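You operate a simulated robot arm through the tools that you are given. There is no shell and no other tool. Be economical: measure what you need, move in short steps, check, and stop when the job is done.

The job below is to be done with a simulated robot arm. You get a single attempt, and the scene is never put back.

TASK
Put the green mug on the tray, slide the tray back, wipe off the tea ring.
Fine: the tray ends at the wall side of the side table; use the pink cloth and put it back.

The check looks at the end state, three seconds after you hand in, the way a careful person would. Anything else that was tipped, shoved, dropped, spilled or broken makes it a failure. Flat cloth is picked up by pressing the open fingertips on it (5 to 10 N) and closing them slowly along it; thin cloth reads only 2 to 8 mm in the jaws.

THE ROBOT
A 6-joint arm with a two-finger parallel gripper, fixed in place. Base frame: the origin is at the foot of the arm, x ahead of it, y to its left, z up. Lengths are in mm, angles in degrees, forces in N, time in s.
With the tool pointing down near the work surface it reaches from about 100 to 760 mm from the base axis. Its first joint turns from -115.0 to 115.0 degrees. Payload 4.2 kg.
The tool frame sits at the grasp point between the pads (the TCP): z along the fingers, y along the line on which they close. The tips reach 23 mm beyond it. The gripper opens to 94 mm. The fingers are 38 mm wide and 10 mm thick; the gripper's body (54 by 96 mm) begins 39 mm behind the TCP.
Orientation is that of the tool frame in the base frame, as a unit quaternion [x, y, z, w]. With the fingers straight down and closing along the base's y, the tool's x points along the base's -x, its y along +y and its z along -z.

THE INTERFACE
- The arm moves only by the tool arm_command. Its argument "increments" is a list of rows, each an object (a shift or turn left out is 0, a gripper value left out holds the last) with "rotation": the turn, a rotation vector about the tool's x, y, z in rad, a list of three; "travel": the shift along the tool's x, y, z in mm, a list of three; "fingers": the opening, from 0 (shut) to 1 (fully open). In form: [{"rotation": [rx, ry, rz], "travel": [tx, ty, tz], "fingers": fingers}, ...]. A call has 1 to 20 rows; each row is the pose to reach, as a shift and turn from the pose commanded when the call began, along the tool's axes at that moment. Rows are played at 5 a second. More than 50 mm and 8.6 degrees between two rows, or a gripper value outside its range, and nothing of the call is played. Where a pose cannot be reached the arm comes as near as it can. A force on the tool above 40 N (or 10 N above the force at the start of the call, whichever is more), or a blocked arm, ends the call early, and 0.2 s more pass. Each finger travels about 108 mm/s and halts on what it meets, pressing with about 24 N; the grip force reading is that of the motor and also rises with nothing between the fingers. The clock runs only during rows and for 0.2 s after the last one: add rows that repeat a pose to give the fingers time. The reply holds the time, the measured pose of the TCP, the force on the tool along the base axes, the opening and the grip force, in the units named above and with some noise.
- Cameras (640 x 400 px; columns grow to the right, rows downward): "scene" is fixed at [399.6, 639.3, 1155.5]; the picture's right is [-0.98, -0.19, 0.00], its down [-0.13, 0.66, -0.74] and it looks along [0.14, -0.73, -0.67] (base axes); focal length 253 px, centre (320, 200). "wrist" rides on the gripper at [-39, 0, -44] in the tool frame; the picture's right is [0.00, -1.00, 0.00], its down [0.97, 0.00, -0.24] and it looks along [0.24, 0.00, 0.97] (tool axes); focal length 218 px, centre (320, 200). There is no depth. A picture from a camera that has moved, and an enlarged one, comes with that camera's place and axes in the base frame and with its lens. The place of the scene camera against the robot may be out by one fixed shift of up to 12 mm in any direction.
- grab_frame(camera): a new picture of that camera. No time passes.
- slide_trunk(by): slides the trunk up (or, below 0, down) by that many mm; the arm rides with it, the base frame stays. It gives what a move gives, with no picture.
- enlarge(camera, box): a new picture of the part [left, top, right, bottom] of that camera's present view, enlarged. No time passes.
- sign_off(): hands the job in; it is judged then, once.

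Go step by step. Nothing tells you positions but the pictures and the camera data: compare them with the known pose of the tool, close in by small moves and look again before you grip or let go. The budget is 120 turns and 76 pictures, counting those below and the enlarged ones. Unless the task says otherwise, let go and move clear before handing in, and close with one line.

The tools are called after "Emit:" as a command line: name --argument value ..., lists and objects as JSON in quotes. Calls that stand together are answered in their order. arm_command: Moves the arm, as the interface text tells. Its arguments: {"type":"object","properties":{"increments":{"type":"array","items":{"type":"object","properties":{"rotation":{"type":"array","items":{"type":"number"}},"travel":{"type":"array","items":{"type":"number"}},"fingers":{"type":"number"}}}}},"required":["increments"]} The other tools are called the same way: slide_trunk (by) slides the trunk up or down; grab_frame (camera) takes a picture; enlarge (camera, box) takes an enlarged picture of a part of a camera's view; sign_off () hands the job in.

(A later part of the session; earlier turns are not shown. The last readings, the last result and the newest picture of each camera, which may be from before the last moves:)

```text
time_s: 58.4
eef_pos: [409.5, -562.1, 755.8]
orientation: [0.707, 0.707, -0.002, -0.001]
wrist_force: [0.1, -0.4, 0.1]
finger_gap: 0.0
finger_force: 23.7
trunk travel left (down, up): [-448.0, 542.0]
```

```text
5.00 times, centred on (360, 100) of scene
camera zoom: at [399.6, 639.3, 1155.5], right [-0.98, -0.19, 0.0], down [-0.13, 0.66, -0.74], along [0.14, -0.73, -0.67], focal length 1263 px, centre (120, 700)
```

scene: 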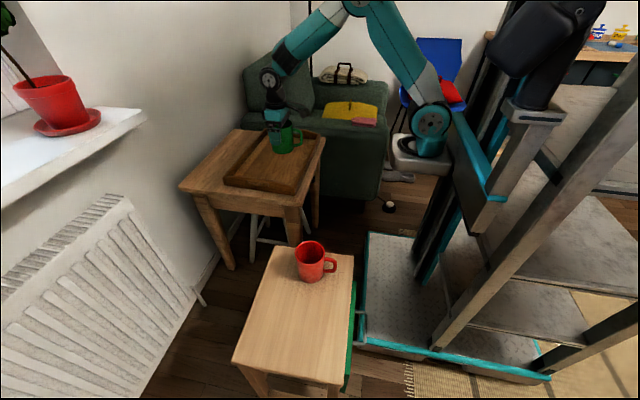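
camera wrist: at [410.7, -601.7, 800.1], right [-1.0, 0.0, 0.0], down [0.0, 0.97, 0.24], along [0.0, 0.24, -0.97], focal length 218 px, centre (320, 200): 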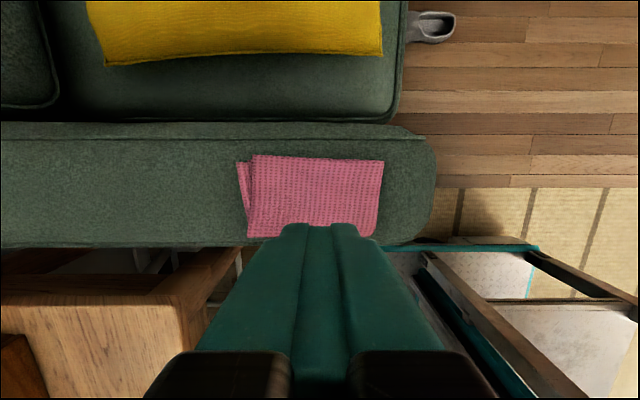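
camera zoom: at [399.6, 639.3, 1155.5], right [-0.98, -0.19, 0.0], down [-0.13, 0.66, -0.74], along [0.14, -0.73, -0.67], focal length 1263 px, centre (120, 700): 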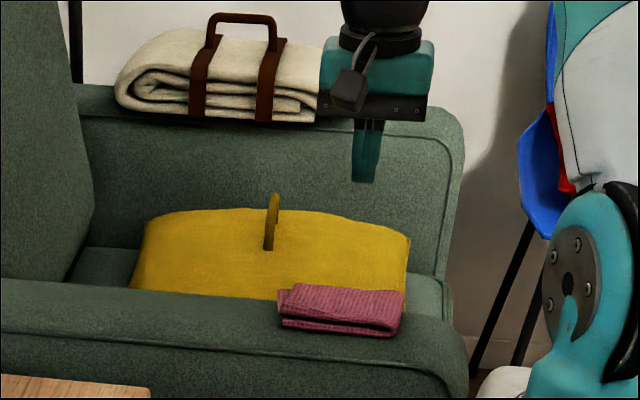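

The cloth lies folded on the sofa arm, spanning x 358–470, y −592..−521, top about z≈617. I'll open the fingers to ~55 mm and come down over its centre.

Emit:
arm_command --increments '[{"travel": [2, 2, 20], "fingers": 0.6}, {"travel": [5, 5, 50]}, {"travel": [5, 5, 80]}, {"travel": [5, 5, 98]}, {"travel": [5, 5, 98]}]'

Emit:
grab_frame --camera "wrist"

Emit:
enlarge --camera "scene" --box '[300, 60, 420, 140]'

```text
time_s: 59.6
eef_pos: [414.6, -557.0, 656.5]
orientation: [0.708, 0.706, -0.002, 0.0]
wrist_force: [-0.2, -2.0, -0.6]
finger_gap: 56.1
finger_force: 0.0
trunk travel left (down, up): [-448.0, 542.0]
```

```text
37 pictures are left
camera wrist: at [415.3, -596.5, 700.6], right [-1.0, 0.0, 0.0], down [0.0, 0.97, 0.24], along [0.0, 0.24, -0.97], focal length 218 px, centre (320, 200)
```

wrist: 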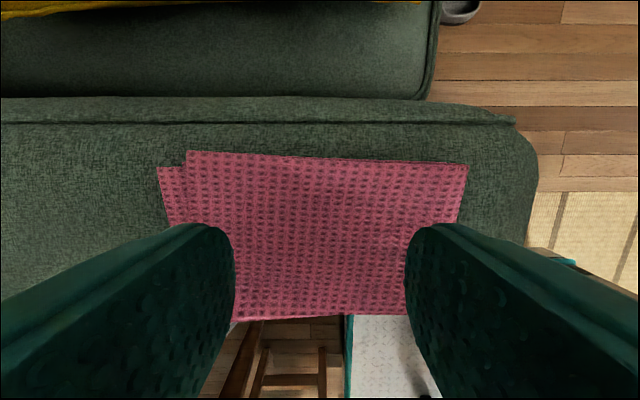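

```text
5.00 times, centred on (360, 100) of scene
camera zoom: at [399.6, 639.3, 1155.5], right [-0.98, -0.19, 0.0], down [-0.13, 0.66, -0.74], along [0.14, -0.73, -0.67], focal length 1263 px, centre (120, 700)
```

zoom: 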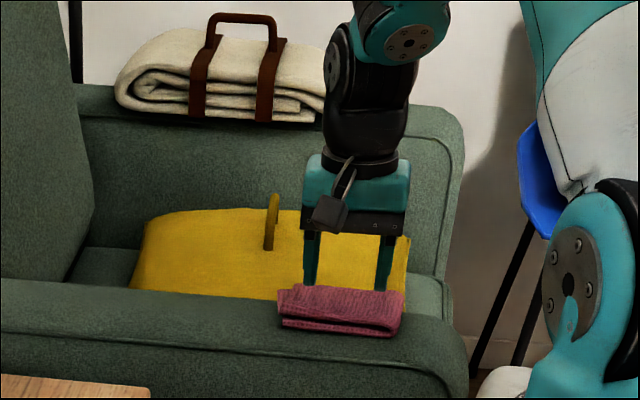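

Centred over the cloth; tips are ~17 mm above it. Descending in small steps to light contact.

Emit:
arm_command --increments '[{"travel": [0, 0, 5]}, {"travel": [0, 0, 10]}, {"travel": [0, 0, 13]}, {"travel": [0, 0, 13]}]'

Emit:
arm_command --increments '[{"travel": [0, 0, 1.5]}, {"travel": [0, 0, 3]}, {"travel": [0, 0, 3]}]'

Emit:
arm_command --increments '[{"travel": [0, 0, 1.5]}, {"travel": [0, 0, 3]}, {"travel": [0, 0, 3]}]'

```text
time_s: 60.4
eef_pos: [415.8, -556.8, 650.0]
orientation: [0.708, 0.706, -0.003, 0.003]
wrist_force: [-3.3, 8.2, 23.6]
finger_gap: 56.2
finger_force: 0.0
trunk travel left (down, up): [-448.0, 542.0]
stopped in row 3: the force on the tool passed its limit (the readings are from after the stop); the commanded pose is now the measured one
```

```text
time_s: 60.9
eef_pos: [416.2, -557.0, 649.7]
orientation: [0.708, 0.706, -0.004, 0.005]
wrist_force: [-4.9, 7.4, 20.6]
finger_gap: 56.0
finger_force: 0.1
trunk travel left (down, up): [-448.0, 542.0]
stopped in row 2: the force on the tool passed its limit (the readings are from after the stop); the commanded pose is now the measured one
```

```text
time_s: 61.4
eef_pos: [418.3, -559.8, 650.0]
orientation: [0.708, 0.706, -0.005, 0.006]
wrist_force: [-3.3, 7.9, 21.8]
finger_gap: 56.2
finger_force: 0.0
trunk travel left (down, up): [-448.0, 542.0]
stopped in row 2: the force on the tool passed its limit (the readings are from after the stop); the commanded pose is now the measured one
```

Contact came earlier (tips at z≈627) and is too firm. Easing off to 5–10 N.

Emit:
arm_command --increments '[{"travel": [0, 0, -0.7]}, {"travel": [0, 0, -0.7]}]'

Emit:
enlarge --camera "scene" --box '[330, 80, 410, 134]'

Emit:
grab_frame --camera "wrist"

```text
time_s: 62.0
eef_pos: [417.1, -559.6, 651.1]
orientation: [0.707, 0.707, -0.006, 0.007]
wrist_force: [-1.6, 1.5, 17.6]
finger_gap: 56.0
finger_force: 0.0
trunk travel left (down, up): [-448.0, 542.0]
```

```text
7.41 times, centred on (370, 107) of scene
camera zoom: at [399.6, 639.3, 1155.5], right [-0.98, -0.19, 0.0], down [-0.13, 0.66, -0.74], along [0.14, -0.73, -0.67], focal length 1872 px, centre (-50, 889)
```

zoom: 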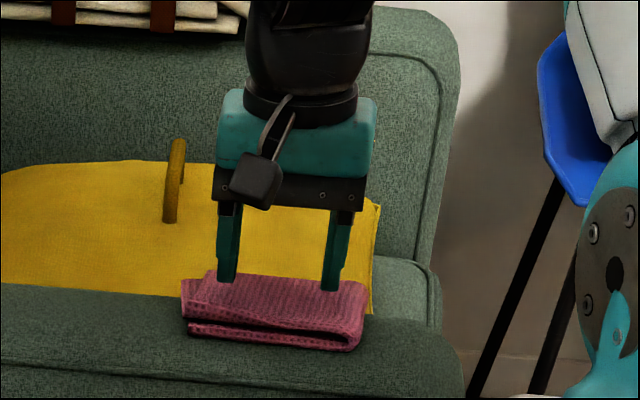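

```text
34 pictures are left
camera wrist: at [417.5, -597.9, 695.1], right [-1.0, 0.0, 0.0], down [0.0, 0.97, 0.22], along [0.0, 0.22, -0.97], focal length 218 px, centre (320, 200)
```

wrist: 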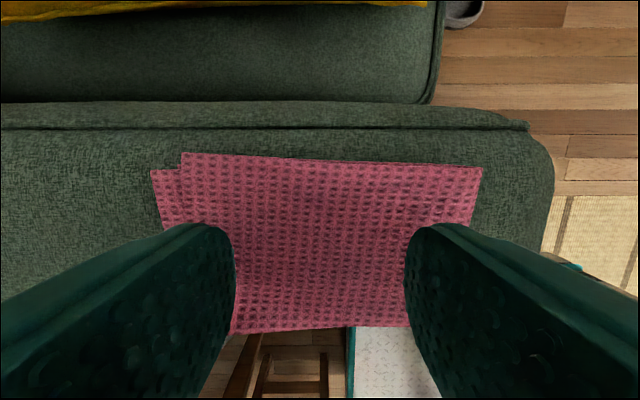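

Emit:
arm_command --increments '[{"travel": [0, 0, -1]}, {"travel": [0, 0, -1]}]'

```text
time_s: 62.6
eef_pos: [416.8, -559.7, 649.4]
orientation: [0.708, 0.707, -0.005, 0.006]
wrist_force: [0.4, -2.6, 13.2]
finger_gap: 56.1
finger_force: 0.1
trunk travel left (down, up): [-448.0, 542.0]
```

Emit:
arm_command --increments '[{"travel": [0, 0, -1]}, {"travel": [0, 0, -1]}]'

```text
time_s: 63.2
eef_pos: [415.7, -559.3, 650.0]
orientation: [0.707, 0.707, -0.005, 0.004]
wrist_force: [2.0, -0.8, 3.8]
finger_gap: 56.5
finger_force: 0.1
trunk travel left (down, up): [-448.0, 542.0]
```

Pressing to ~8 N and closing slowly.

Emit:
arm_command --increments '[{"travel": [0, 0, 0.5]}, {"travel": [0, 0, 0.5], "fingers": 0.54}, {"travel": [0, 0, 0.5], "fingers": 0.48}, {"travel": [0, 0, 0.5], "fingers": 0.42}, {"travel": [0, 0, 0.5], "fingers": 0.36}, {"travel": [0, 0, 0.5], "fingers": 0.3}, {"travel": [0, 0, 0.5], "fingers": 0.24}, {"travel": [0, 0, 0.5], "fingers": 0.18}, {"travel": [0, 0, 0.5], "fingers": 0.12}, {"travel": [0, 0, 0.5], "fingers": 0.06}, {"travel": [0, 0, 0.5], "fingers": 0.0}, {"travel": [0, 0, 0.5], "fingers": 0.0}, {"travel": [0, 0, 0.5], "fingers": 0.0}]'

Emit:
grab_frame --camera "wrist"

```text
time_s: 66.0
eef_pos: [416.6, -558.5, 651.3]
orientation: [0.708, 0.706, -0.005, 0.004]
wrist_force: [-0.6, 0.3, 0.1]
finger_gap: 0.0
finger_force: 23.9
trunk travel left (down, up): [-448.0, 542.0]
```

```text
33 pictures are left
camera wrist: at [416.5, -597.4, 695.9], right [-1.0, 0.0, 0.0], down [0.0, 0.97, 0.23], along [0.0, 0.23, -0.97], focal length 218 px, centre (320, 200)
```

wrist: 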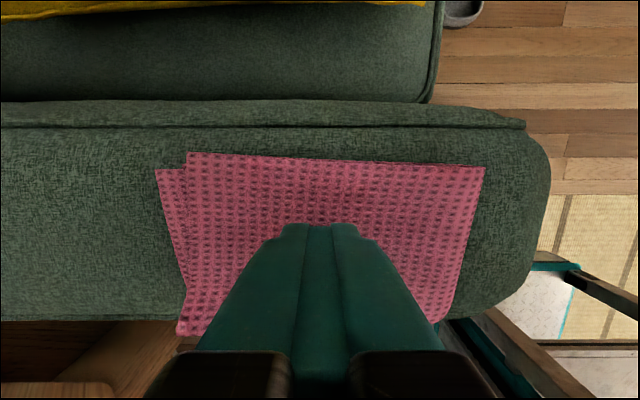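

The fingertips slid over it without catching. I'll lift, reopen, straighten, and press a little harder.

Emit:
arm_command --increments '[{"travel": [0, 0, -6], "rotation": [-0.0014, 0.0126, 0]}, {"travel": [0, 0, -6], "rotation": [-0.0014, 0.0126, 0], "fingers": 0.5}, {"travel": [0, 0, -6], "rotation": [-0.0014, 0.0126, 0], "fingers": 0.5}, {"travel": [0, 0, -3], "rotation": [-0.0014, 0.0126, 0]}, {"travel": [0, 0, -1], "rotation": [-0.0014, 0.0126, 0]}, {"travel": [0, 0, 0], "rotation": [-0.0014, 0.0126, 0]}, {"travel": [0, 0, 0.5], "rotation": [-0.0014, 0.0126, 0]}]'

Emit:
arm_command --increments '[{"travel": [0, 0, 0.5]}, {"travel": [0, 0, 0.5]}]'

```text
time_s: 67.6
eef_pos: [417.6, -559.8, 650.0]
orientation: [0.708, 0.707, 0.0, 0.002]
wrist_force: [0.2, 0.3, 0.0]
finger_gap: 47.1
finger_force: 0.1
trunk travel left (down, up): [-448.0, 542.0]
```

```text
time_s: 68.2
eef_pos: [416.9, -558.9, 649.2]
orientation: [0.708, 0.706, 0.0, 0.002]
wrist_force: [-0.6, 2.0, 3.4]
finger_gap: 46.9
finger_force: 0.4
trunk travel left (down, up): [-448.0, 542.0]
```

Emit:
arm_command --increments '[{"travel": [0, 0, 0.6]}, {"travel": [0, 0, 0.6]}]'

```text
time_s: 68.8
eef_pos: [417.0, -559.6, 650.4]
orientation: [0.708, 0.706, -0.001, 0.002]
wrist_force: [-3.0, 0.4, 15.2]
finger_gap: 47.2
finger_force: 0.1
trunk travel left (down, up): [-448.0, 542.0]
```

Pressing about 15 N; easing slightly and closing slowly with partial close first.

Emit:
arm_command --increments '[{"travel": [0, 0, -0.3]}, {"travel": [0, 0, -0.3], "fingers": 0.48}, {"travel": [0, 0, -0.3], "fingers": 0.46}, {"travel": [0, 0, -0.3], "fingers": 0.44}, {"travel": [0, 0, -0.3], "fingers": 0.42}, {"travel": [0, 0, -0.3], "fingers": 0.4}]'

```text
time_s: 70.2
eef_pos: [416.8, -558.0, 649.6]
orientation: [0.707, 0.707, 0.0, 0.002]
wrist_force: [-0.8, -1.7, 22.9]
finger_gap: 44.3
finger_force: 7.5
trunk travel left (down, up): [-448.0, 542.0]
```

The fingers are now dragging on the cloth. Continuing the slow close, easing the pressure a bit.

Emit:
arm_command --increments '[{"travel": [0, 0, -0.4], "fingers": 0.36}, {"travel": [0, 0, -0.6], "fingers": 0.32}, {"travel": [0, 0, -0.6], "fingers": 0.28}, {"travel": [0, 0, -0.6], "fingers": 0.24}, {"travel": [0, 0, -0.6], "fingers": 0.2}, {"travel": [0, 0, -0.6], "fingers": 0.16}, {"travel": [0, 0, -0.6], "fingers": 0.12}, {"travel": [0, 0, -0.6], "fingers": 0.08}, {"travel": [0, 0, -0.6], "fingers": 0.04}, {"travel": [0, 0, -0.6], "fingers": 0.0}, {"travel": [0, 0, -0.6], "fingers": 0.0}, {"travel": [0, 0, -0.6], "fingers": 0.0}]'

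Emit:
grab_frame --camera "wrist"

```text
time_s: 72.8
eef_pos: [416.5, -558.7, 650.3]
orientation: [0.707, 0.707, -0.001, 0.002]
wrist_force: [0.5, 0.9, 26.2]
finger_gap: 0.1
finger_force: 23.8
trunk travel left (down, up): [-448.0, 542.0]
```

```text
32 pictures are left
camera wrist: at [416.6, -598.4, 694.3], right [-1.0, 0.0, 0.0], down [0.0, 0.97, 0.24], along [0.0, 0.24, -0.97], focal length 218 px, centre (320, 200)
```

wrist: 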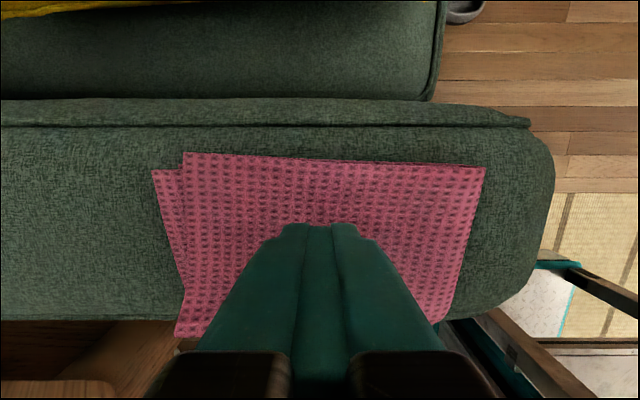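

No catch; the pressure crept above the useful band. Retrying with the force regulated between short closing steps.

Emit:
arm_command --increments '[{"travel": [0, 0, -5]}, {"travel": [0, 0, -5], "fingers": 0.4}, {"travel": [0, 0, -5], "fingers": 0.4}, {"travel": [0, 0, -2]}, {"travel": [0, 0, -1]}, {"travel": [0, 0, -1]}]'

Emit:
arm_command --increments '[{"travel": [0, 0, 0.4]}, {"travel": [0, 0, 0.4]}]'

```text
time_s: 74.2
eef_pos: [416.8, -560.1, 651.1]
orientation: [0.708, 0.706, 0.0, 0.001]
wrist_force: [-0.1, 0.0, 0.2]
finger_gap: 37.7
finger_force: 0.2
trunk travel left (down, up): [-448.0, 542.0]
```

```text
time_s: 74.8
eef_pos: [415.9, -559.1, 650.1]
orientation: [0.707, 0.707, 0.0, 0.001]
wrist_force: [-0.5, -0.6, 0.8]
finger_gap: 37.8
finger_force: 0.0
trunk travel left (down, up): [-448.0, 542.0]
```

Emit:
arm_command --increments '[{"travel": [0, 0, 0.5]}, {"travel": [0, 0, 0.5]}]'

```text
time_s: 75.4
eef_pos: [416.3, -558.4, 649.6]
orientation: [0.708, 0.706, 0.0, 0.002]
wrist_force: [1.3, -0.9, 9.9]
finger_gap: 37.5
finger_force: 0.1
trunk travel left (down, up): [-448.0, 542.0]
```

About 9 N now; closing in a short slow step.

Emit:
arm_command --increments '[{"travel": [0, 0, -0.1], "fingers": 0.38}, {"travel": [0, 0, -0.1], "fingers": 0.36}, {"travel": [0, 0, -0.1], "fingers": 0.34}, {"travel": [0, 0, -0.1], "fingers": 0.32}, {"travel": [0, 0, -0.1], "fingers": 0.3}]'

```text
time_s: 76.6
eef_pos: [417.9, -558.6, 650.5]
orientation: [0.708, 0.707, -0.001, 0.002]
wrist_force: [-1.1, -0.6, 20.3]
finger_gap: 34.0
finger_force: 6.4
trunk travel left (down, up): [-448.0, 542.0]
```

Emit:
arm_command --increments '[{"travel": [0, 0, -0.5], "fingers": 0.3}, {"travel": [0, 0, -0.6], "fingers": 0.28}, {"travel": [0, 0, -0.6], "fingers": 0.26}]'

```text
time_s: 77.4
eef_pos: [417.4, -558.0, 651.2]
orientation: [0.708, 0.706, 0.0, 0.0]
wrist_force: [1.4, -2.1, 10.2]
finger_gap: 27.7
finger_force: 3.4
trunk travel left (down, up): [-448.0, 542.0]
```

Emit:
arm_command --increments '[{"travel": [0, 0, -0.1], "fingers": 0.24}, {"travel": [0, 0, -0.2], "fingers": 0.22}, {"travel": [0, 0, -0.2], "fingers": 0.2}]'

Emit:
grab_frame --camera "wrist"

```text
time_s: 78.2
eef_pos: [416.9, -559.0, 650.4]
orientation: [0.708, 0.706, 0.0, 0.001]
wrist_force: [-0.6, 0.1, 9.5]
finger_gap: 21.4
finger_force: 3.2
trunk travel left (down, up): [-448.0, 542.0]
```

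```text
31 pictures are left
camera wrist: at [417.4, -597.4, 694.6], right [-1.0, 0.0, 0.0], down [0.0, 0.97, 0.24], along [0.0, 0.24, -0.97], focal length 218 px, centre (320, 200)
```

wrist: 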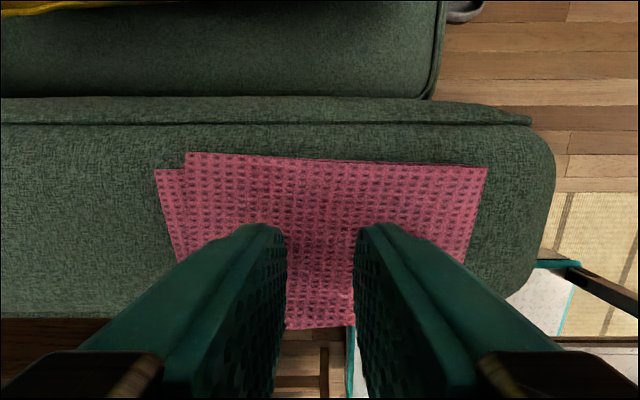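

Force is in the band. Continuing to close.

Emit:
arm_command --increments '[{"travel": [0, 0, -0.1], "fingers": 0.18}, {"travel": [0, 0, -0.2], "fingers": 0.16}, {"travel": [0, 0, -0.2], "fingers": 0.14}]'

Emit:
arm_command --increments '[{"travel": [0, 0, 0], "fingers": 0.12}, {"travel": [0, 0, 0], "fingers": 0.1}, {"travel": [0, 0, 0], "fingers": 0.08}]'

```text
time_s: 79.0
eef_pos: [417.2, -559.5, 650.9]
orientation: [0.708, 0.707, 0.0, 0.001]
wrist_force: [-1.1, -0.7, 1.2]
finger_gap: 13.6
finger_force: 0.8
trunk travel left (down, up): [-448.0, 542.0]
```

```text
time_s: 79.8
eef_pos: [417.1, -559.2, 650.1]
orientation: [0.707, 0.707, 0.0, 0.002]
wrist_force: [0.1, -1.0, 0.5]
finger_gap: 7.2
finger_force: 0.1
trunk travel left (down, up): [-448.0, 542.0]
```

Force fell off; restoring it before the last part of the close.

Emit:
arm_command --increments '[{"travel": [0, 0, 0.4], "fingers": 0.12}, {"travel": [0, 0, 0.5], "fingers": 0.15}]'

```text
time_s: 80.4
eef_pos: [417.0, -558.5, 649.4]
orientation: [0.708, 0.706, 0.001, 0.001]
wrist_force: [0.5, 0.4, 1.8]
finger_gap: 14.2
finger_force: 0.3
trunk travel left (down, up): [-448.0, 542.0]
```

Emit:
arm_command --increments '[{"travel": [0, 0, 0.4], "fingers": 0.2}, {"travel": [0, 0, 0.4], "fingers": 0.25}, {"travel": [0, 0, 0.4], "fingers": 0.25}]'

```text
time_s: 81.2
eef_pos: [417.0, -558.7, 650.7]
orientation: [0.708, 0.706, 0.0, 0.001]
wrist_force: [2.2, 0.3, 6.1]
finger_gap: 22.6
finger_force: 0.1
trunk travel left (down, up): [-448.0, 542.0]
```

6 N at 22 mm. Closing slowly all the way.

Emit:
arm_command --increments '[{"travel": [0, 0, 0.1], "fingers": 0.23}, {"travel": [0, 0, 0.1], "fingers": 0.21}, {"travel": [0, 0, 0.1], "fingers": 0.19}, {"travel": [0, 0, 0.1], "fingers": 0.17}]'

Emit:
arm_command --increments '[{"fingers": 0.15}, {"fingers": 0.13}, {"fingers": 0.11}]'

```text
time_s: 82.2
eef_pos: [417.0, -559.0, 651.6]
orientation: [0.708, 0.706, 0.001, 0.001]
wrist_force: [-1.1, 0.2, 7.3]
finger_gap: 18.3
finger_force: 2.6
trunk travel left (down, up): [-448.0, 542.0]
```

```text
time_s: 83.0
eef_pos: [417.6, -558.2, 649.3]
orientation: [0.707, 0.707, 0.0, 0.001]
wrist_force: [-0.9, -0.3, 8.0]
finger_gap: 13.2
finger_force: 2.9
trunk travel left (down, up): [-448.0, 542.0]
```

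Emit:
arm_command --increments '[{"fingers": 0.09}, {"fingers": 0.07}, {"fingers": 0.05}]'

Emit:
arm_command --increments '[{"fingers": 0.03}, {"fingers": 0.01}, {"fingers": 0.0}, {"fingers": 0.0}]'

```text
time_s: 83.8
eef_pos: [417.9, -559.9, 651.1]
orientation: [0.708, 0.707, 0.001, 0.001]
wrist_force: [-0.3, -0.2, 10.0]
finger_gap: 7.7
finger_force: 3.2
trunk travel left (down, up): [-448.0, 542.0]
```

```text
time_s: 84.8
eef_pos: [416.7, -559.6, 650.2]
orientation: [0.708, 0.707, -0.001, 0.002]
wrist_force: [-0.7, 0.8, 8.3]
finger_gap: 0.0
finger_force: 24.2
trunk travel left (down, up): [-448.0, 542.0]
```

Still no catch. I'll lift and look closely at how the cloth lies.

Emit:
arm_command --increments '[{"travel": [0, 0, -20], "fingers": 0}, {"travel": [0, 0, -40], "fingers": 1.0}, {"travel": [0, 0, -40], "fingers": 1.0}]'

Emit:
enlarge --camera "wrist" --box '[140, 80, 500, 305]'

Emit:
enlarge --camera "scene" --box '[340, 105, 400, 143]'

```text
time_s: 85.6
eef_pos: [418.4, -557.4, 690.1]
orientation: [0.708, 0.707, 0.0, 0.001]
wrist_force: [0.1, -0.7, -0.8]
finger_gap: 94.2
finger_force: 0.1
trunk travel left (down, up): [-448.0, 542.0]
```

```text
1.78 times, centred on (320, 192) of wrist
camera zoom: at [419.2, -597.4, 734.9], right [-1.0, 0.0, 0.0], down [0.0, 0.97, 0.24], along [0.0, 0.24, -0.97], focal length 388 px, centre (320, 213)
```

zoom: 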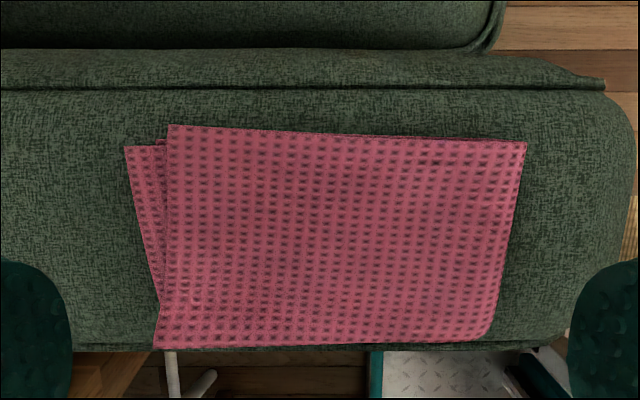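

```text
10.53 times, centred on (370, 124) of scene
camera zoom: at [399.6, 639.3, 1155.5], right [-0.98, -0.19, 0.0], down [-0.13, 0.66, -0.74], along [0.14, -0.73, -0.67], focal length 2660 px, centre (-206, 1000)
```

zoom: 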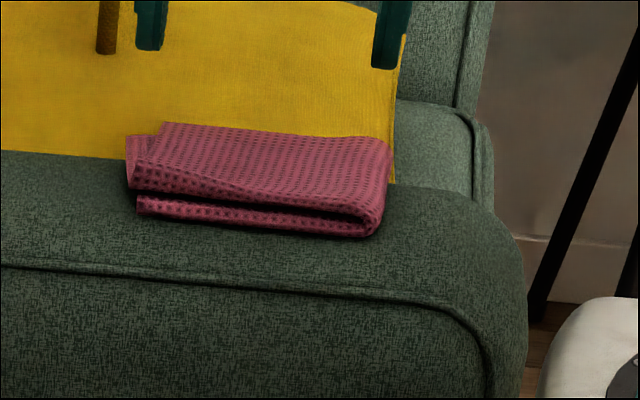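

The cloth is a U-folded piece, ~67 mm wide in y and ~110 mm long, fairly thick. I'll turn the gripper to close along y, where I can take it across the narrow direction.

Emit:
arm_command --increments '[{"rotation": [0, 0, -0.143]}, {"rotation": [0, 0, -0.286]}, {"rotation": [0, 0, -0.428]}, {"rotation": [0, 0, -0.571]}, {"rotation": [0, 0, -0.714]}, {"rotation": [0, 0, -0.857]}, {"rotation": [0, 0, -1.0]}, {"rotation": [0, 0, -1.142]}, {"rotation": [0, 0, -1.285]}, {"rotation": [0, 0, -1.428]}, {"rotation": [0, 0, -1.571]}, {"rotation": [0, 0, -1.571]}]'

Emit:
grab_frame --camera "wrist"

```text
time_s: 88.2
eef_pos: [417.7, -558.3, 689.0]
orientation: [0.0, 1.0, -0.001, 0.001]
wrist_force: [-0.2, 0.7, -0.2]
finger_gap: 94.0
finger_force: 0.1
trunk travel left (down, up): [-448.0, 542.0]
```

```text
28 pictures are left
camera wrist: at [457.2, -559.1, 733.8], right [0.0, -1.0, 0.0], down [-0.97, 0.0, 0.24], along [-0.24, 0.0, -0.97], focal length 218 px, centre (320, 200)
```

wrist: 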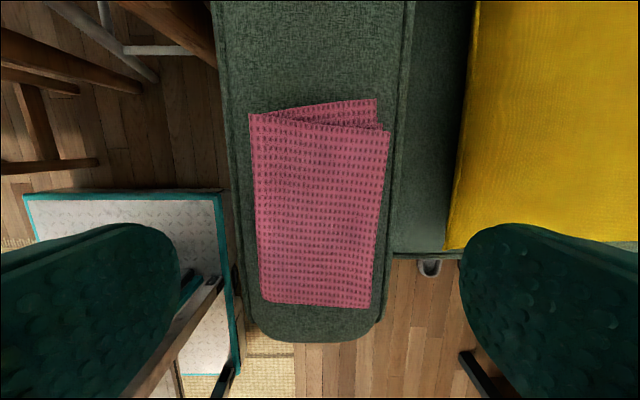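

Centred across the cloth. I'll straddle its narrow width (opening 80 mm) and lower gently beside it.

Emit:
arm_command --increments '[{"travel": [6, 0, 15], "fingers": 0.86}, {"travel": [6, 0, 30]}, {"travel": [6, 0, 38]}, {"travel": [6, 0, 42]}, {"travel": [6, 0, 46]}, {"travel": [6, 0, 49]}, {"travel": [6, 0, 49]}]'

Emit:
grab_frame --camera "wrist"

Emit:
enlarge --camera "scene" --box '[340, 95, 410, 139]'

```text
time_s: 89.8
eef_pos: [411.1, -558.0, 640.2]
orientation: [0.001, 1.0, 0.0, 0.001]
wrist_force: [0.4, 0.4, -0.4]
finger_gap: 81.1
finger_force: 0.1
trunk travel left (down, up): [-448.0, 542.0]
```

```text
27 pictures are left
camera wrist: at [451.4, -558.7, 684.7], right [0.0, -1.0, 0.0], down [-0.97, 0.0, 0.24], along [-0.24, 0.0, -0.97], focal length 218 px, centre (320, 200)
```

wrist: 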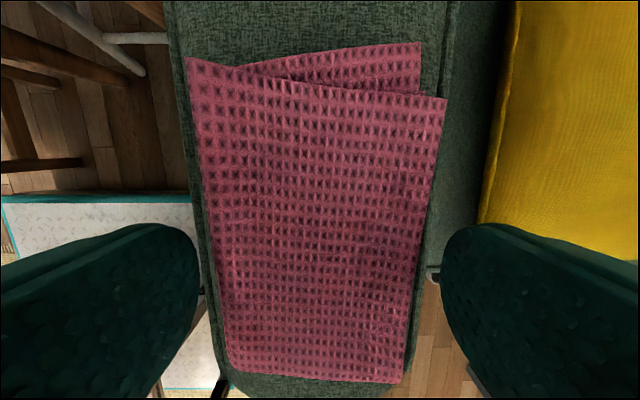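

```text
9.09 times, centred on (375, 117) of scene
camera zoom: at [399.6, 639.3, 1155.5], right [-0.98, -0.19, 0.0], down [-0.13, 0.66, -0.74], along [0.14, -0.73, -0.67], focal length 2297 px, centre (-180, 954)
```

zoom: 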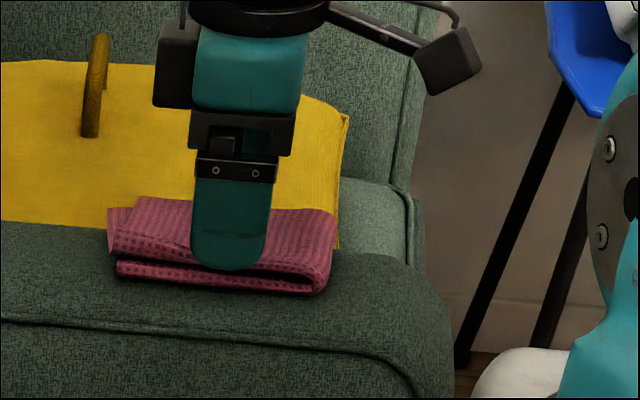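

The fingers straddle the cloth without contact. A little lower, then close slowly.

Emit:
arm_command --increments '[{"travel": [0, 0, 2]}, {"travel": [0, 0, 4]}, {"travel": [0, 0, 6]}, {"travel": [0, 0, 6]}]'

Emit:
arm_command --increments '[{"fingers": 0.82}, {"fingers": 0.78}, {"fingers": 0.74}, {"fingers": 0.7}, {"fingers": 0.66}, {"fingers": 0.62}, {"fingers": 0.58}, {"fingers": 0.54}, {"fingers": 0.5}]'

Emit:
grab_frame --camera "wrist"

```text
time_s: 90.8
eef_pos: [411.1, -557.2, 635.5]
orientation: [0.0, 1.0, -0.001, 0.0]
wrist_force: [-0.2, 0.0, 0.1]
finger_gap: 80.6
finger_force: 0.1
trunk travel left (down, up): [-448.0, 542.0]
```

```text
time_s: 92.8
eef_pos: [411.8, -558.7, 635.1]
orientation: [0.001, 1.0, -0.001, 0.001]
wrist_force: [-0.7, 0.0, 0.6]
finger_gap: 69.4
finger_force: 24.1
trunk travel left (down, up): [-448.0, 542.0]
```

```text
25 pictures are left
camera wrist: at [450.9, -559.2, 679.5], right [0.0, -1.0, 0.0], down [-0.97, 0.0, 0.24], along [-0.24, 0.0, -0.97], focal length 218 px, centre (320, 200)
```

wrist: 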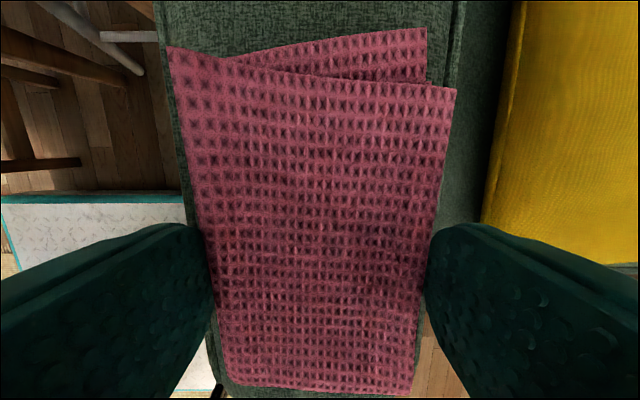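

The folded cloth holds its shape and is gripped at 69 mm. Tightening and test-lifting slowly.

Emit:
arm_command --increments '[{"fingers": 0.2}, {"fingers": 0.0}, {"travel": [0, 0, -3]}, {"travel": [0, 0, -8]}, {"travel": [0, 0, -15]}, {"travel": [0, 0, -25]}, {"travel": [0, 0, -40]}, {"travel": [0, 0, -40]}]'

Emit:
enlarge --camera "scene" --box '[330, 80, 410, 134]'

```text
time_s: 94.6
eef_pos: [411.9, -558.5, 674.9]
orientation: [0.001, 1.0, -0.001, 0.001]
wrist_force: [0.2, -0.2, 0.4]
finger_gap: 69.5
finger_force: 24.5
trunk travel left (down, up): [-448.0, 542.0]
```

```text
7.41 times, centred on (370, 107) of scene
camera zoom: at [399.6, 639.3, 1155.5], right [-0.98, -0.19, 0.0], down [-0.13, 0.66, -0.74], along [0.14, -0.73, -0.67], focal length 1872 px, centre (-50, 889)
```

zoom: 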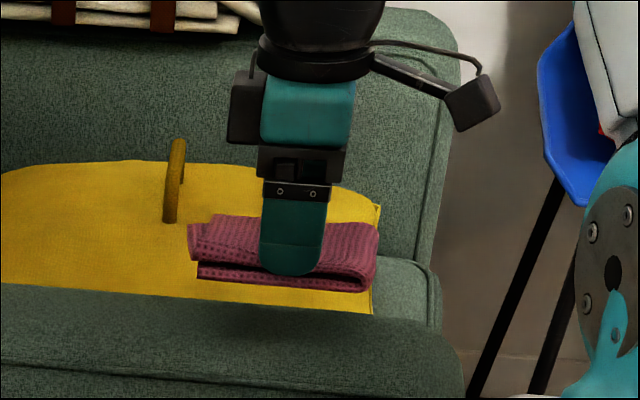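

The cloth is lifted in the jaws. Its original TCP pose was (411.8, −558.7, 635). Carrying it above the ring.

Emit:
arm_command --increments '[{"travel": [0, 0, -25]}, {"travel": [0, 0, -60]}, {"travel": [-10, 10, -80]}, {"travel": [-30, 40, -80]}, {"travel": [-53, 70, -80]}, {"travel": [-76, 100, -80]}, {"travel": [-98, 130, -80]}, {"travel": [-121, 160, -80]}, {"travel": [-143, 190, -80]}, {"travel": [-166, 220, -80]}, {"travel": [-189, 250, -80]}, {"travel": [-211, 280, -80]}, {"travel": [-234, 310, -80]}, {"travel": [-257, 340, -80]}, {"travel": [-274, 362, -80]}, {"travel": [-279, 370, -70]}, {"travel": [-279, 370, -40]}, {"travel": [-279, 370, -10]}, {"travel": [-279, 370, 10]}, {"travel": [-279, 370, 10]}]'

Emit:
enlarge --camera "scene" --box '[170, 90, 400, 234]'

Emit:
grab_frame --camera "wrist"

```text
time_s: 98.8
eef_pos: [689.8, -190.6, 663.9]
orientation: [0.001, 1.0, -0.001, 0.001]
wrist_force: [0.7, -0.8, -0.4]
finger_gap: 69.7
finger_force: 23.7
trunk travel left (down, up): [-448.0, 542.0]
```

```text
2.78 times, centred on (285, 162) of scene
camera zoom: at [399.6, 639.3, 1155.5], right [-0.98, -0.19, 0.0], down [-0.13, 0.66, -0.74], along [0.14, -0.73, -0.67], focal length 702 px, centre (417, 306)
```

zoom: 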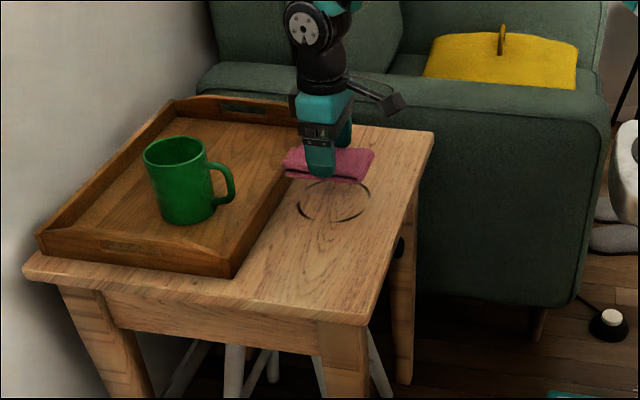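

```text
22 pictures are left
camera wrist: at [730.4, -191.5, 708.6], right [0.0, -1.0, 0.0], down [-0.97, 0.0, 0.24], along [-0.24, 0.0, -0.97], focal length 218 px, centre (320, 200)
```

wrist: 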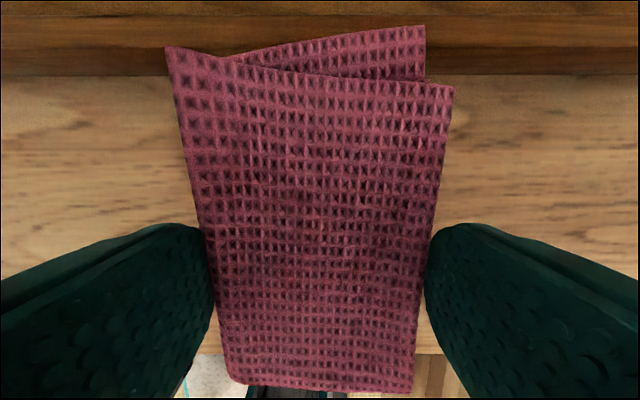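

The ring is right under the cloth. I'll shift back 8 mm to stay clear of the tray and descend to contact.

Emit:
arm_command --increments '[{"travel": [8, 2, 12]}, {"travel": [8, 2, 26]}, {"travel": [8, 2, 38]}, {"travel": [8, 2, 43]}, {"travel": [8, 2, 43]}]'

Emit:
arm_command --increments '[{"travel": [0, 0, 2]}, {"travel": [0, 0, 4]}, {"travel": [0, 0, 4]}]'

```text
time_s: 100.0
eef_pos: [682.3, -188.7, 623.0]
orientation: [0.001, 1.0, -0.001, 0.001]
wrist_force: [0.0, -0.1, -0.3]
finger_gap: 69.4
finger_force: 24.5
trunk travel left (down, up): [-448.0, 542.0]
```

```text
time_s: 100.8
eef_pos: [683.3, -187.2, 617.0]
orientation: [0.001, 1.0, 0.0, 0.001]
wrist_force: [0.3, -0.8, -0.3]
finger_gap: 69.5
finger_force: 23.5
trunk travel left (down, up): [-448.0, 542.0]
```

Emit:
arm_command --increments '[{"travel": [0, 0, 1.5]}, {"travel": [0, 0, 3]}, {"travel": [0, 0, 3]}]'

Emit:
arm_command --increments '[{"travel": [0, 0, 1]}, {"travel": [0, 0, 2]}, {"travel": [0, 0, 2]}]'

Emit:
enlarge --camera "scene" --box '[250, 120, 340, 180]'

```text
time_s: 101.6
eef_pos: [683.3, -187.7, 614.4]
orientation: [0.001, 1.0, -0.001, 0.001]
wrist_force: [0.4, 0.0, 6.7]
finger_gap: 69.2
finger_force: 24.0
trunk travel left (down, up): [-448.0, 542.0]
```

```text
time_s: 102.4
eef_pos: [684.4, -187.4, 614.1]
orientation: [0.002, 1.0, -0.002, 0.001]
wrist_force: [-1.9, -0.9, 31.5]
finger_gap: 69.4
finger_force: 24.3
trunk travel left (down, up): [-448.0, 542.0]
```

```text
6.67 times, centred on (295, 150) of scene
camera zoom: at [399.6, 639.3, 1155.5], right [-0.98, -0.19, 0.0], down [-0.13, 0.66, -0.74], along [0.14, -0.73, -0.67], focal length 1684 px, centre (487, 533)
```

zoom: 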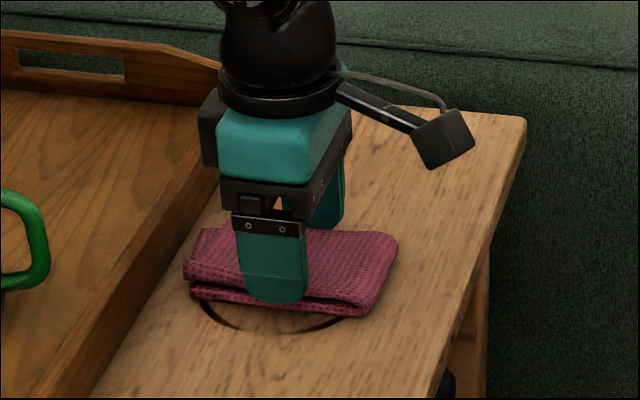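

Contact, but too firm. Easing to about 10 N and starting y strokes.

Emit:
arm_command --increments '[{"travel": [0, 0, -1.5]}, {"travel": [0, 0, -1.7]}]'

```text
time_s: 103.0
eef_pos: [682.2, -188.0, 614.7]
orientation: [0.001, 1.0, -0.001, 0.0]
wrist_force: [2.1, -2.3, 15.5]
finger_gap: 69.6
finger_force: 23.9
trunk travel left (down, up): [-448.0, 542.0]
```

Emit:
arm_command --increments '[{"travel": [0, 10, -0.5]}, {"travel": [0, 20, -0.5]}, {"travel": [0, 30, -0.5]}, {"travel": [0, 40, -0.5]}, {"travel": [0, 50, -0.5]}, {"travel": [0, 60, -0.5]}, {"travel": [0, 45, -0.5]}, {"travel": [0, 30, -0.5]}, {"travel": [0, 15, -0.5]}, {"travel": [0, 0, -0.5]}, {"travel": [0, -15, -0.5]}, {"travel": [0, -30, -0.5]}, {"travel": [0, -45, -0.5]}, {"travel": [0, -60, -0.5]}, {"travel": [0, -60, -0.5]}]'

Emit:
enlarge --camera "scene" --box '[230, 110, 350, 190]'

```text
time_s: 106.2
eef_pos: [683.5, -248.0, 616.2]
orientation: [0.001, 1.0, -0.001, 0.001]
wrist_force: [0.2, 0.0, 0.1]
finger_gap: 69.6
finger_force: 24.0
trunk travel left (down, up): [-448.0, 542.0]
```

```text
5.00 times, centred on (290, 150) of scene
camera zoom: at [399.6, 639.3, 1155.5], right [-0.98, -0.19, 0.0], down [-0.13, 0.66, -0.74], along [0.14, -0.73, -0.67], focal length 1263 px, centre (470, 450)
```

zoom: 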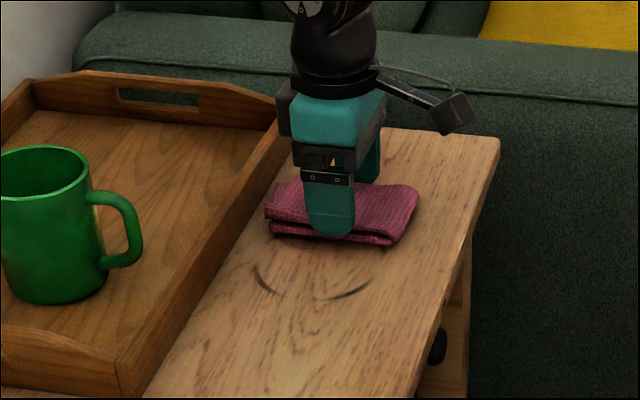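

Partly wiped, but pressure was lost midway. Restoring pressure.

Emit:
arm_command --increments '[{"travel": [0, 0, 0.8]}, {"travel": [0, 0, 0.8]}]'

```text
time_s: 106.8
eef_pos: [682.3, -246.9, 615.2]
orientation: [0.001, 1.0, -0.001, 0.001]
wrist_force: [-0.4, 0.1, -0.1]
finger_gap: 69.5
finger_force: 24.0
trunk travel left (down, up): [-448.0, 542.0]
```

Emit:
arm_command --increments '[{"travel": [0, 0, 0.8]}, {"travel": [0, 0, 0.8]}]'

```text
time_s: 107.4
eef_pos: [682.5, -247.8, 614.3]
orientation: [0.001, 1.0, -0.001, 0.001]
wrist_force: [-1.1, 0.9, 6.7]
finger_gap: 69.6
finger_force: 23.9
trunk travel left (down, up): [-448.0, 542.0]
```

Emit:
arm_command --increments '[{"travel": [0, 10, 0.4]}, {"travel": [0, 22, 0.4]}, {"travel": [0, 34, 0.4]}, {"travel": [0, 46, 0.4]}, {"travel": [0, 58, 0.4]}]'

Emit:
arm_command --increments '[{"travel": [0, 12, 0]}, {"travel": [0, 24, 0]}, {"travel": [0, 36, 0]}, {"travel": [0, 48, 0]}, {"travel": [0, 60, 0]}]'

Emit:
enlarge --camera "scene" --box '[230, 110, 350, 190]'

```text
time_s: 108.6
eef_pos: [681.8, -189.5, 614.0]
orientation: [0.0, 1.0, -0.002, 0.001]
wrist_force: [2.4, -10.7, 14.8]
finger_gap: 69.4
finger_force: 23.8
trunk travel left (down, up): [-448.0, 542.0]
```

```text
time_s: 109.8
eef_pos: [681.6, -131.9, 613.5]
orientation: [0.001, 1.0, -0.001, 0.002]
wrist_force: [0.3, -16.6, 22.1]
finger_gap: 69.2
finger_force: 24.3
trunk travel left (down, up): [-448.0, 542.0]
```

```text
5.00 times, centred on (290, 150) of scene
camera zoom: at [399.6, 639.3, 1155.5], right [-0.98, -0.19, 0.0], down [-0.13, 0.66, -0.74], along [0.14, -0.73, -0.67], focal length 1263 px, centre (470, 450)
```

zoom: 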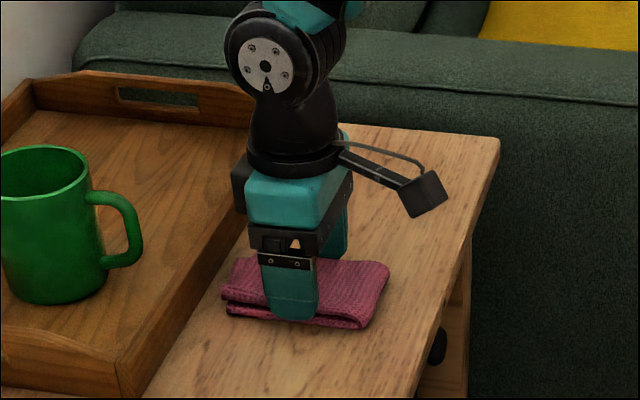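

The far part looks clean. Stroking back at lower pressure.

Emit:
arm_command --increments '[{"travel": [0, 0, -0.4]}, {"travel": [0, -12, -0.4]}, {"travel": [0, -24, -0.4]}, {"travel": [0, -36, -0.4]}, {"travel": [0, -48, -0.3]}, {"travel": [0, -60, -0.2]}, {"travel": [0, -72, -0.1]}, {"travel": [0, -84, 0]}, {"travel": [0, -96, 0]}, {"travel": [0, -108, 0]}, {"travel": [0, -120, 0]}, {"travel": [0, -130, 0]}]'

Emit:
enlarge --camera "scene" --box '[230, 110, 350, 190]'

```text
time_s: 112.4
eef_pos: [681.4, -262.0, 612.3]
orientation: [0.002, 1.0, -0.002, 0.0]
wrist_force: [2.2, 3.6, 6.4]
finger_gap: 69.5
finger_force: 24.1
trunk travel left (down, up): [-448.0, 542.0]
```

```text
5.00 times, centred on (290, 150) of scene
camera zoom: at [399.6, 639.3, 1155.5], right [-0.98, -0.19, 0.0], down [-0.13, 0.66, -0.74], along [0.14, -0.73, -0.67], focal length 1263 px, centre (470, 450)
```

zoom: 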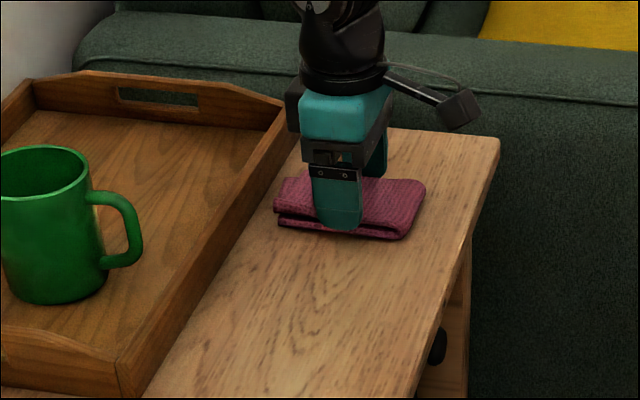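

The ring seems gone. I'll lift away and inspect the whole area.

Emit:
arm_command --increments '[{"travel": [0, 0, -15]}, {"travel": [0, 0, -50]}, {"travel": [0, 0, -90]}, {"travel": [20, -20, -125]}, {"travel": [60, -50, -135]}, {"travel": [100, -80, -135]}, {"travel": [100, -80, -135]}]'

Emit:
enlarge --camera "scene" --box '[230, 110, 350, 190]'

Emit:
grab_frame --camera "wrist"

```text
refused: row 5 steps farther than a row can; nothing moved
```

```text
5.00 times, centred on (290, 150) of scene
camera zoom: at [399.6, 639.3, 1155.5], right [-0.98, -0.19, 0.0], down [-0.13, 0.66, -0.74], along [0.14, -0.73, -0.67], focal length 1263 px, centre (470, 450)
```

zoom: 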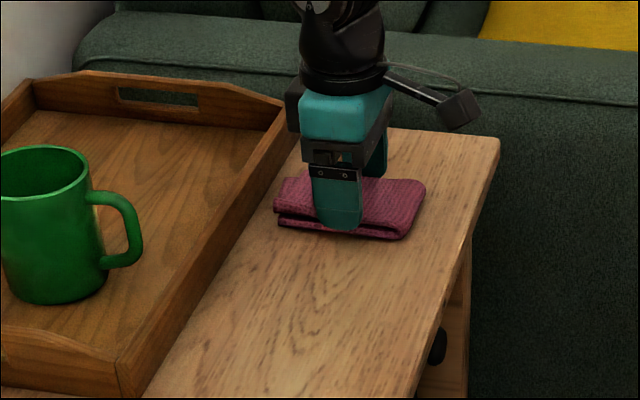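

```text
16 pictures are left
camera wrist: at [720.8, -261.8, 657.2], right [-0.01, -1.0, 0.0], down [-0.97, 0.01, 0.24], along [-0.24, 0.0, -0.97], focal length 218 px, centre (320, 200)
```

wrist: 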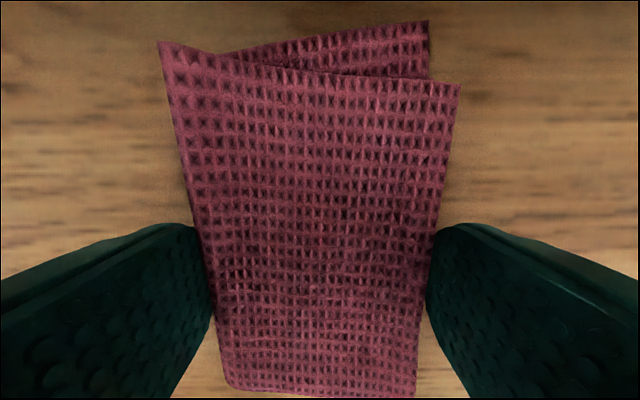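

The step was too long, so nothing moved. Repeating with shorter rows.

Emit:
arm_command --increments '[{"travel": [0, 0, -15]}, {"travel": [0, 0, -45]}, {"travel": [0, 0, -85]}, {"travel": [15, -15, -115]}, {"travel": [40, -35, -130]}, {"travel": [70, -60, -135]}, {"travel": [100, -80, -135]}, {"travel": [100, -80, -135]}]'

Emit:
enlarge --camera "scene" --box '[230, 110, 350, 190]'

Emit:
grab_frame --camera "wrist"

```text
time_s: 114.2
eef_pos: [580.6, -340.7, 748.1]
orientation: [0.0, 1.0, -0.001, 0.001]
wrist_force: [-0.3, -0.6, 0.5]
finger_gap: 69.8
finger_force: 24.2
trunk travel left (down, up): [-448.0, 542.0]
```

```text
5.00 times, centred on (290, 150) of scene
camera zoom: at [399.6, 639.3, 1155.5], right [-0.98, -0.19, 0.0], down [-0.13, 0.66, -0.74], along [0.14, -0.73, -0.67], focal length 1263 px, centre (470, 450)
```

zoom: 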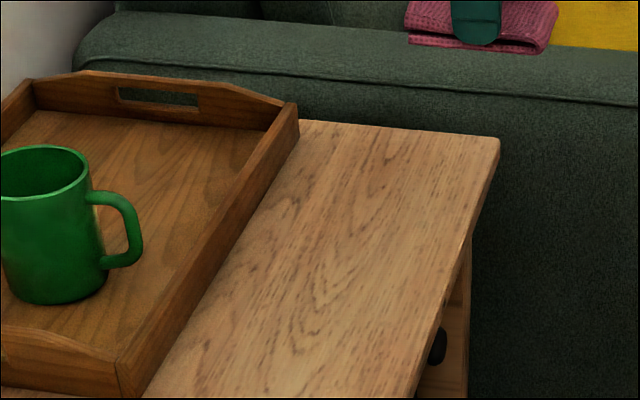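

```text
14 pictures are left
camera wrist: at [621.2, -340.5, 792.4], right [0.0, -1.0, 0.0], down [-0.97, 0.0, 0.24], along [-0.24, 0.0, -0.97], focal length 218 px, centre (320, 200)
```

wrist: 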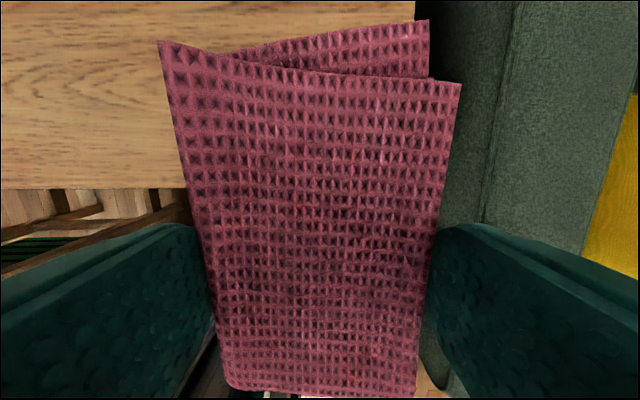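

The table is clean. Carrying the cloth back to its original spot (411.8, −558.7).

Emit:
arm_command --increments '[{"travel": [15, -20, 0]}, {"travel": [39, -50, 0]}, {"travel": [62, -80, 0]}, {"travel": [85, -110, 0]}, {"travel": [108, -140, 0]}, {"travel": [132, -170, 0]}, {"travel": [155, -200, 0]}, {"travel": [169, -218, 0]}, {"travel": [169, -218, 0]}, {"travel": [169, -218, 25]}, {"travel": [169, -218, 55]}, {"travel": [169, -218, 85]}, {"travel": [169, -218, 100]}, {"travel": [169, -218, 100]}]'

```text
time_s: 117.2
eef_pos: [410.1, -555.8, 648.0]
orientation: [0.001, 1.0, -0.002, 0.001]
wrist_force: [1.0, 0.4, -0.4]
finger_gap: 69.4
finger_force: 23.9
trunk travel left (down, up): [-448.0, 542.0]
```

Emit:
arm_command --increments '[{"travel": [-1, -2, 4]}, {"travel": [-1, -2, 8]}, {"travel": [-1, -2, 11]}, {"travel": [-1, -2, 11]}]'

Emit:
enlarge --camera "scene" --box '[340, 95, 410, 139]'

```text
time_s: 118.2
eef_pos: [413.3, -558.9, 636.5]
orientation: [0.001, 1.0, -0.001, 0.001]
wrist_force: [-0.3, 0.3, 0.4]
finger_gap: 69.5
finger_force: 24.0
trunk travel left (down, up): [-448.0, 542.0]
```

```text
9.09 times, centred on (375, 117) of scene
camera zoom: at [399.6, 639.3, 1155.5], right [-0.98, -0.19, 0.0], down [-0.13, 0.66, -0.74], along [0.14, -0.73, -0.67], focal length 2297 px, centre (-180, 954)
```

zoom: 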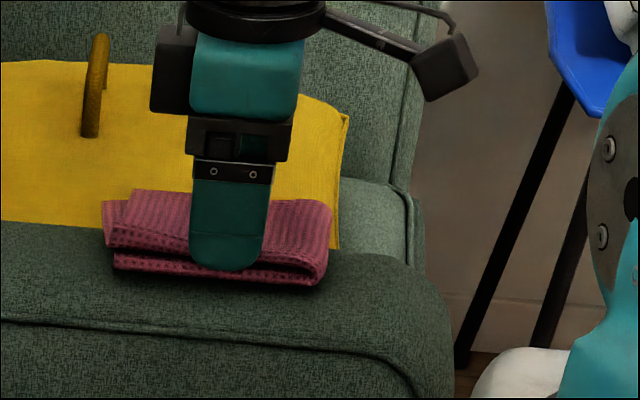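

Nearly down. Lowering in small steps to contact.

Emit:
arm_command --increments '[{"travel": [0, 0, 1]}, {"travel": [0, 0, 2]}, {"travel": [0, 0, 2]}]'

Emit:
arm_command --increments '[{"travel": [0, 0, 1]}, {"travel": [0, 0, 2]}, {"travel": [0, 0, 2]}]'

```text
time_s: 119.0
eef_pos: [414.0, -558.5, 635.0]
orientation: [0.001, 1.0, -0.001, 0.001]
wrist_force: [0.2, 0.9, -0.5]
finger_gap: 69.9
finger_force: 24.1
trunk travel left (down, up): [-448.0, 542.0]
```

```text
time_s: 119.8
eef_pos: [414.8, -558.7, 634.2]
orientation: [0.001, 1.0, -0.002, 0.001]
wrist_force: [0.0, 0.0, 0.8]
finger_gap: 69.3
finger_force: 24.4
trunk travel left (down, up): [-448.0, 542.0]
```

Emit:
arm_command --increments '[{"travel": [1, 0, 1]}, {"travel": [2, 0, 1.8]}, {"travel": [2, 0, 1.8]}]'

Emit:
enlarge --camera "scene" --box '[340, 95, 410, 139]'

```text
time_s: 120.6
eef_pos: [412.5, -559.3, 632.9]
orientation: [0.001, 1.0, -0.002, 0.001]
wrist_force: [5.6, 0.6, 14.9]
finger_gap: 69.4
finger_force: 23.8
trunk travel left (down, up): [-448.0, 542.0]
```

```text
9.09 times, centred on (375, 117) of scene
camera zoom: at [399.6, 639.3, 1155.5], right [-0.98, -0.19, 0.0], down [-0.13, 0.66, -0.74], along [0.14, -0.73, -0.67], focal length 2297 px, centre (-180, 954)
```

zoom: 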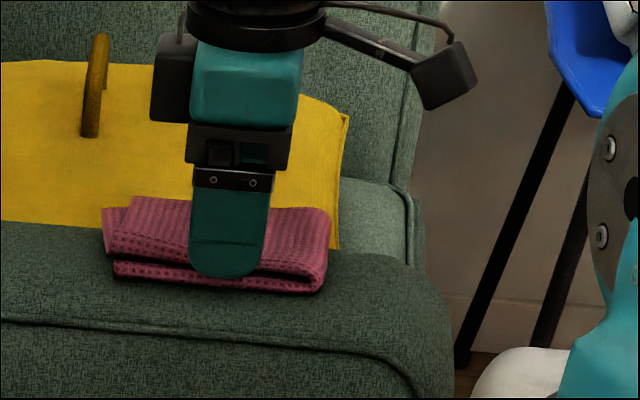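

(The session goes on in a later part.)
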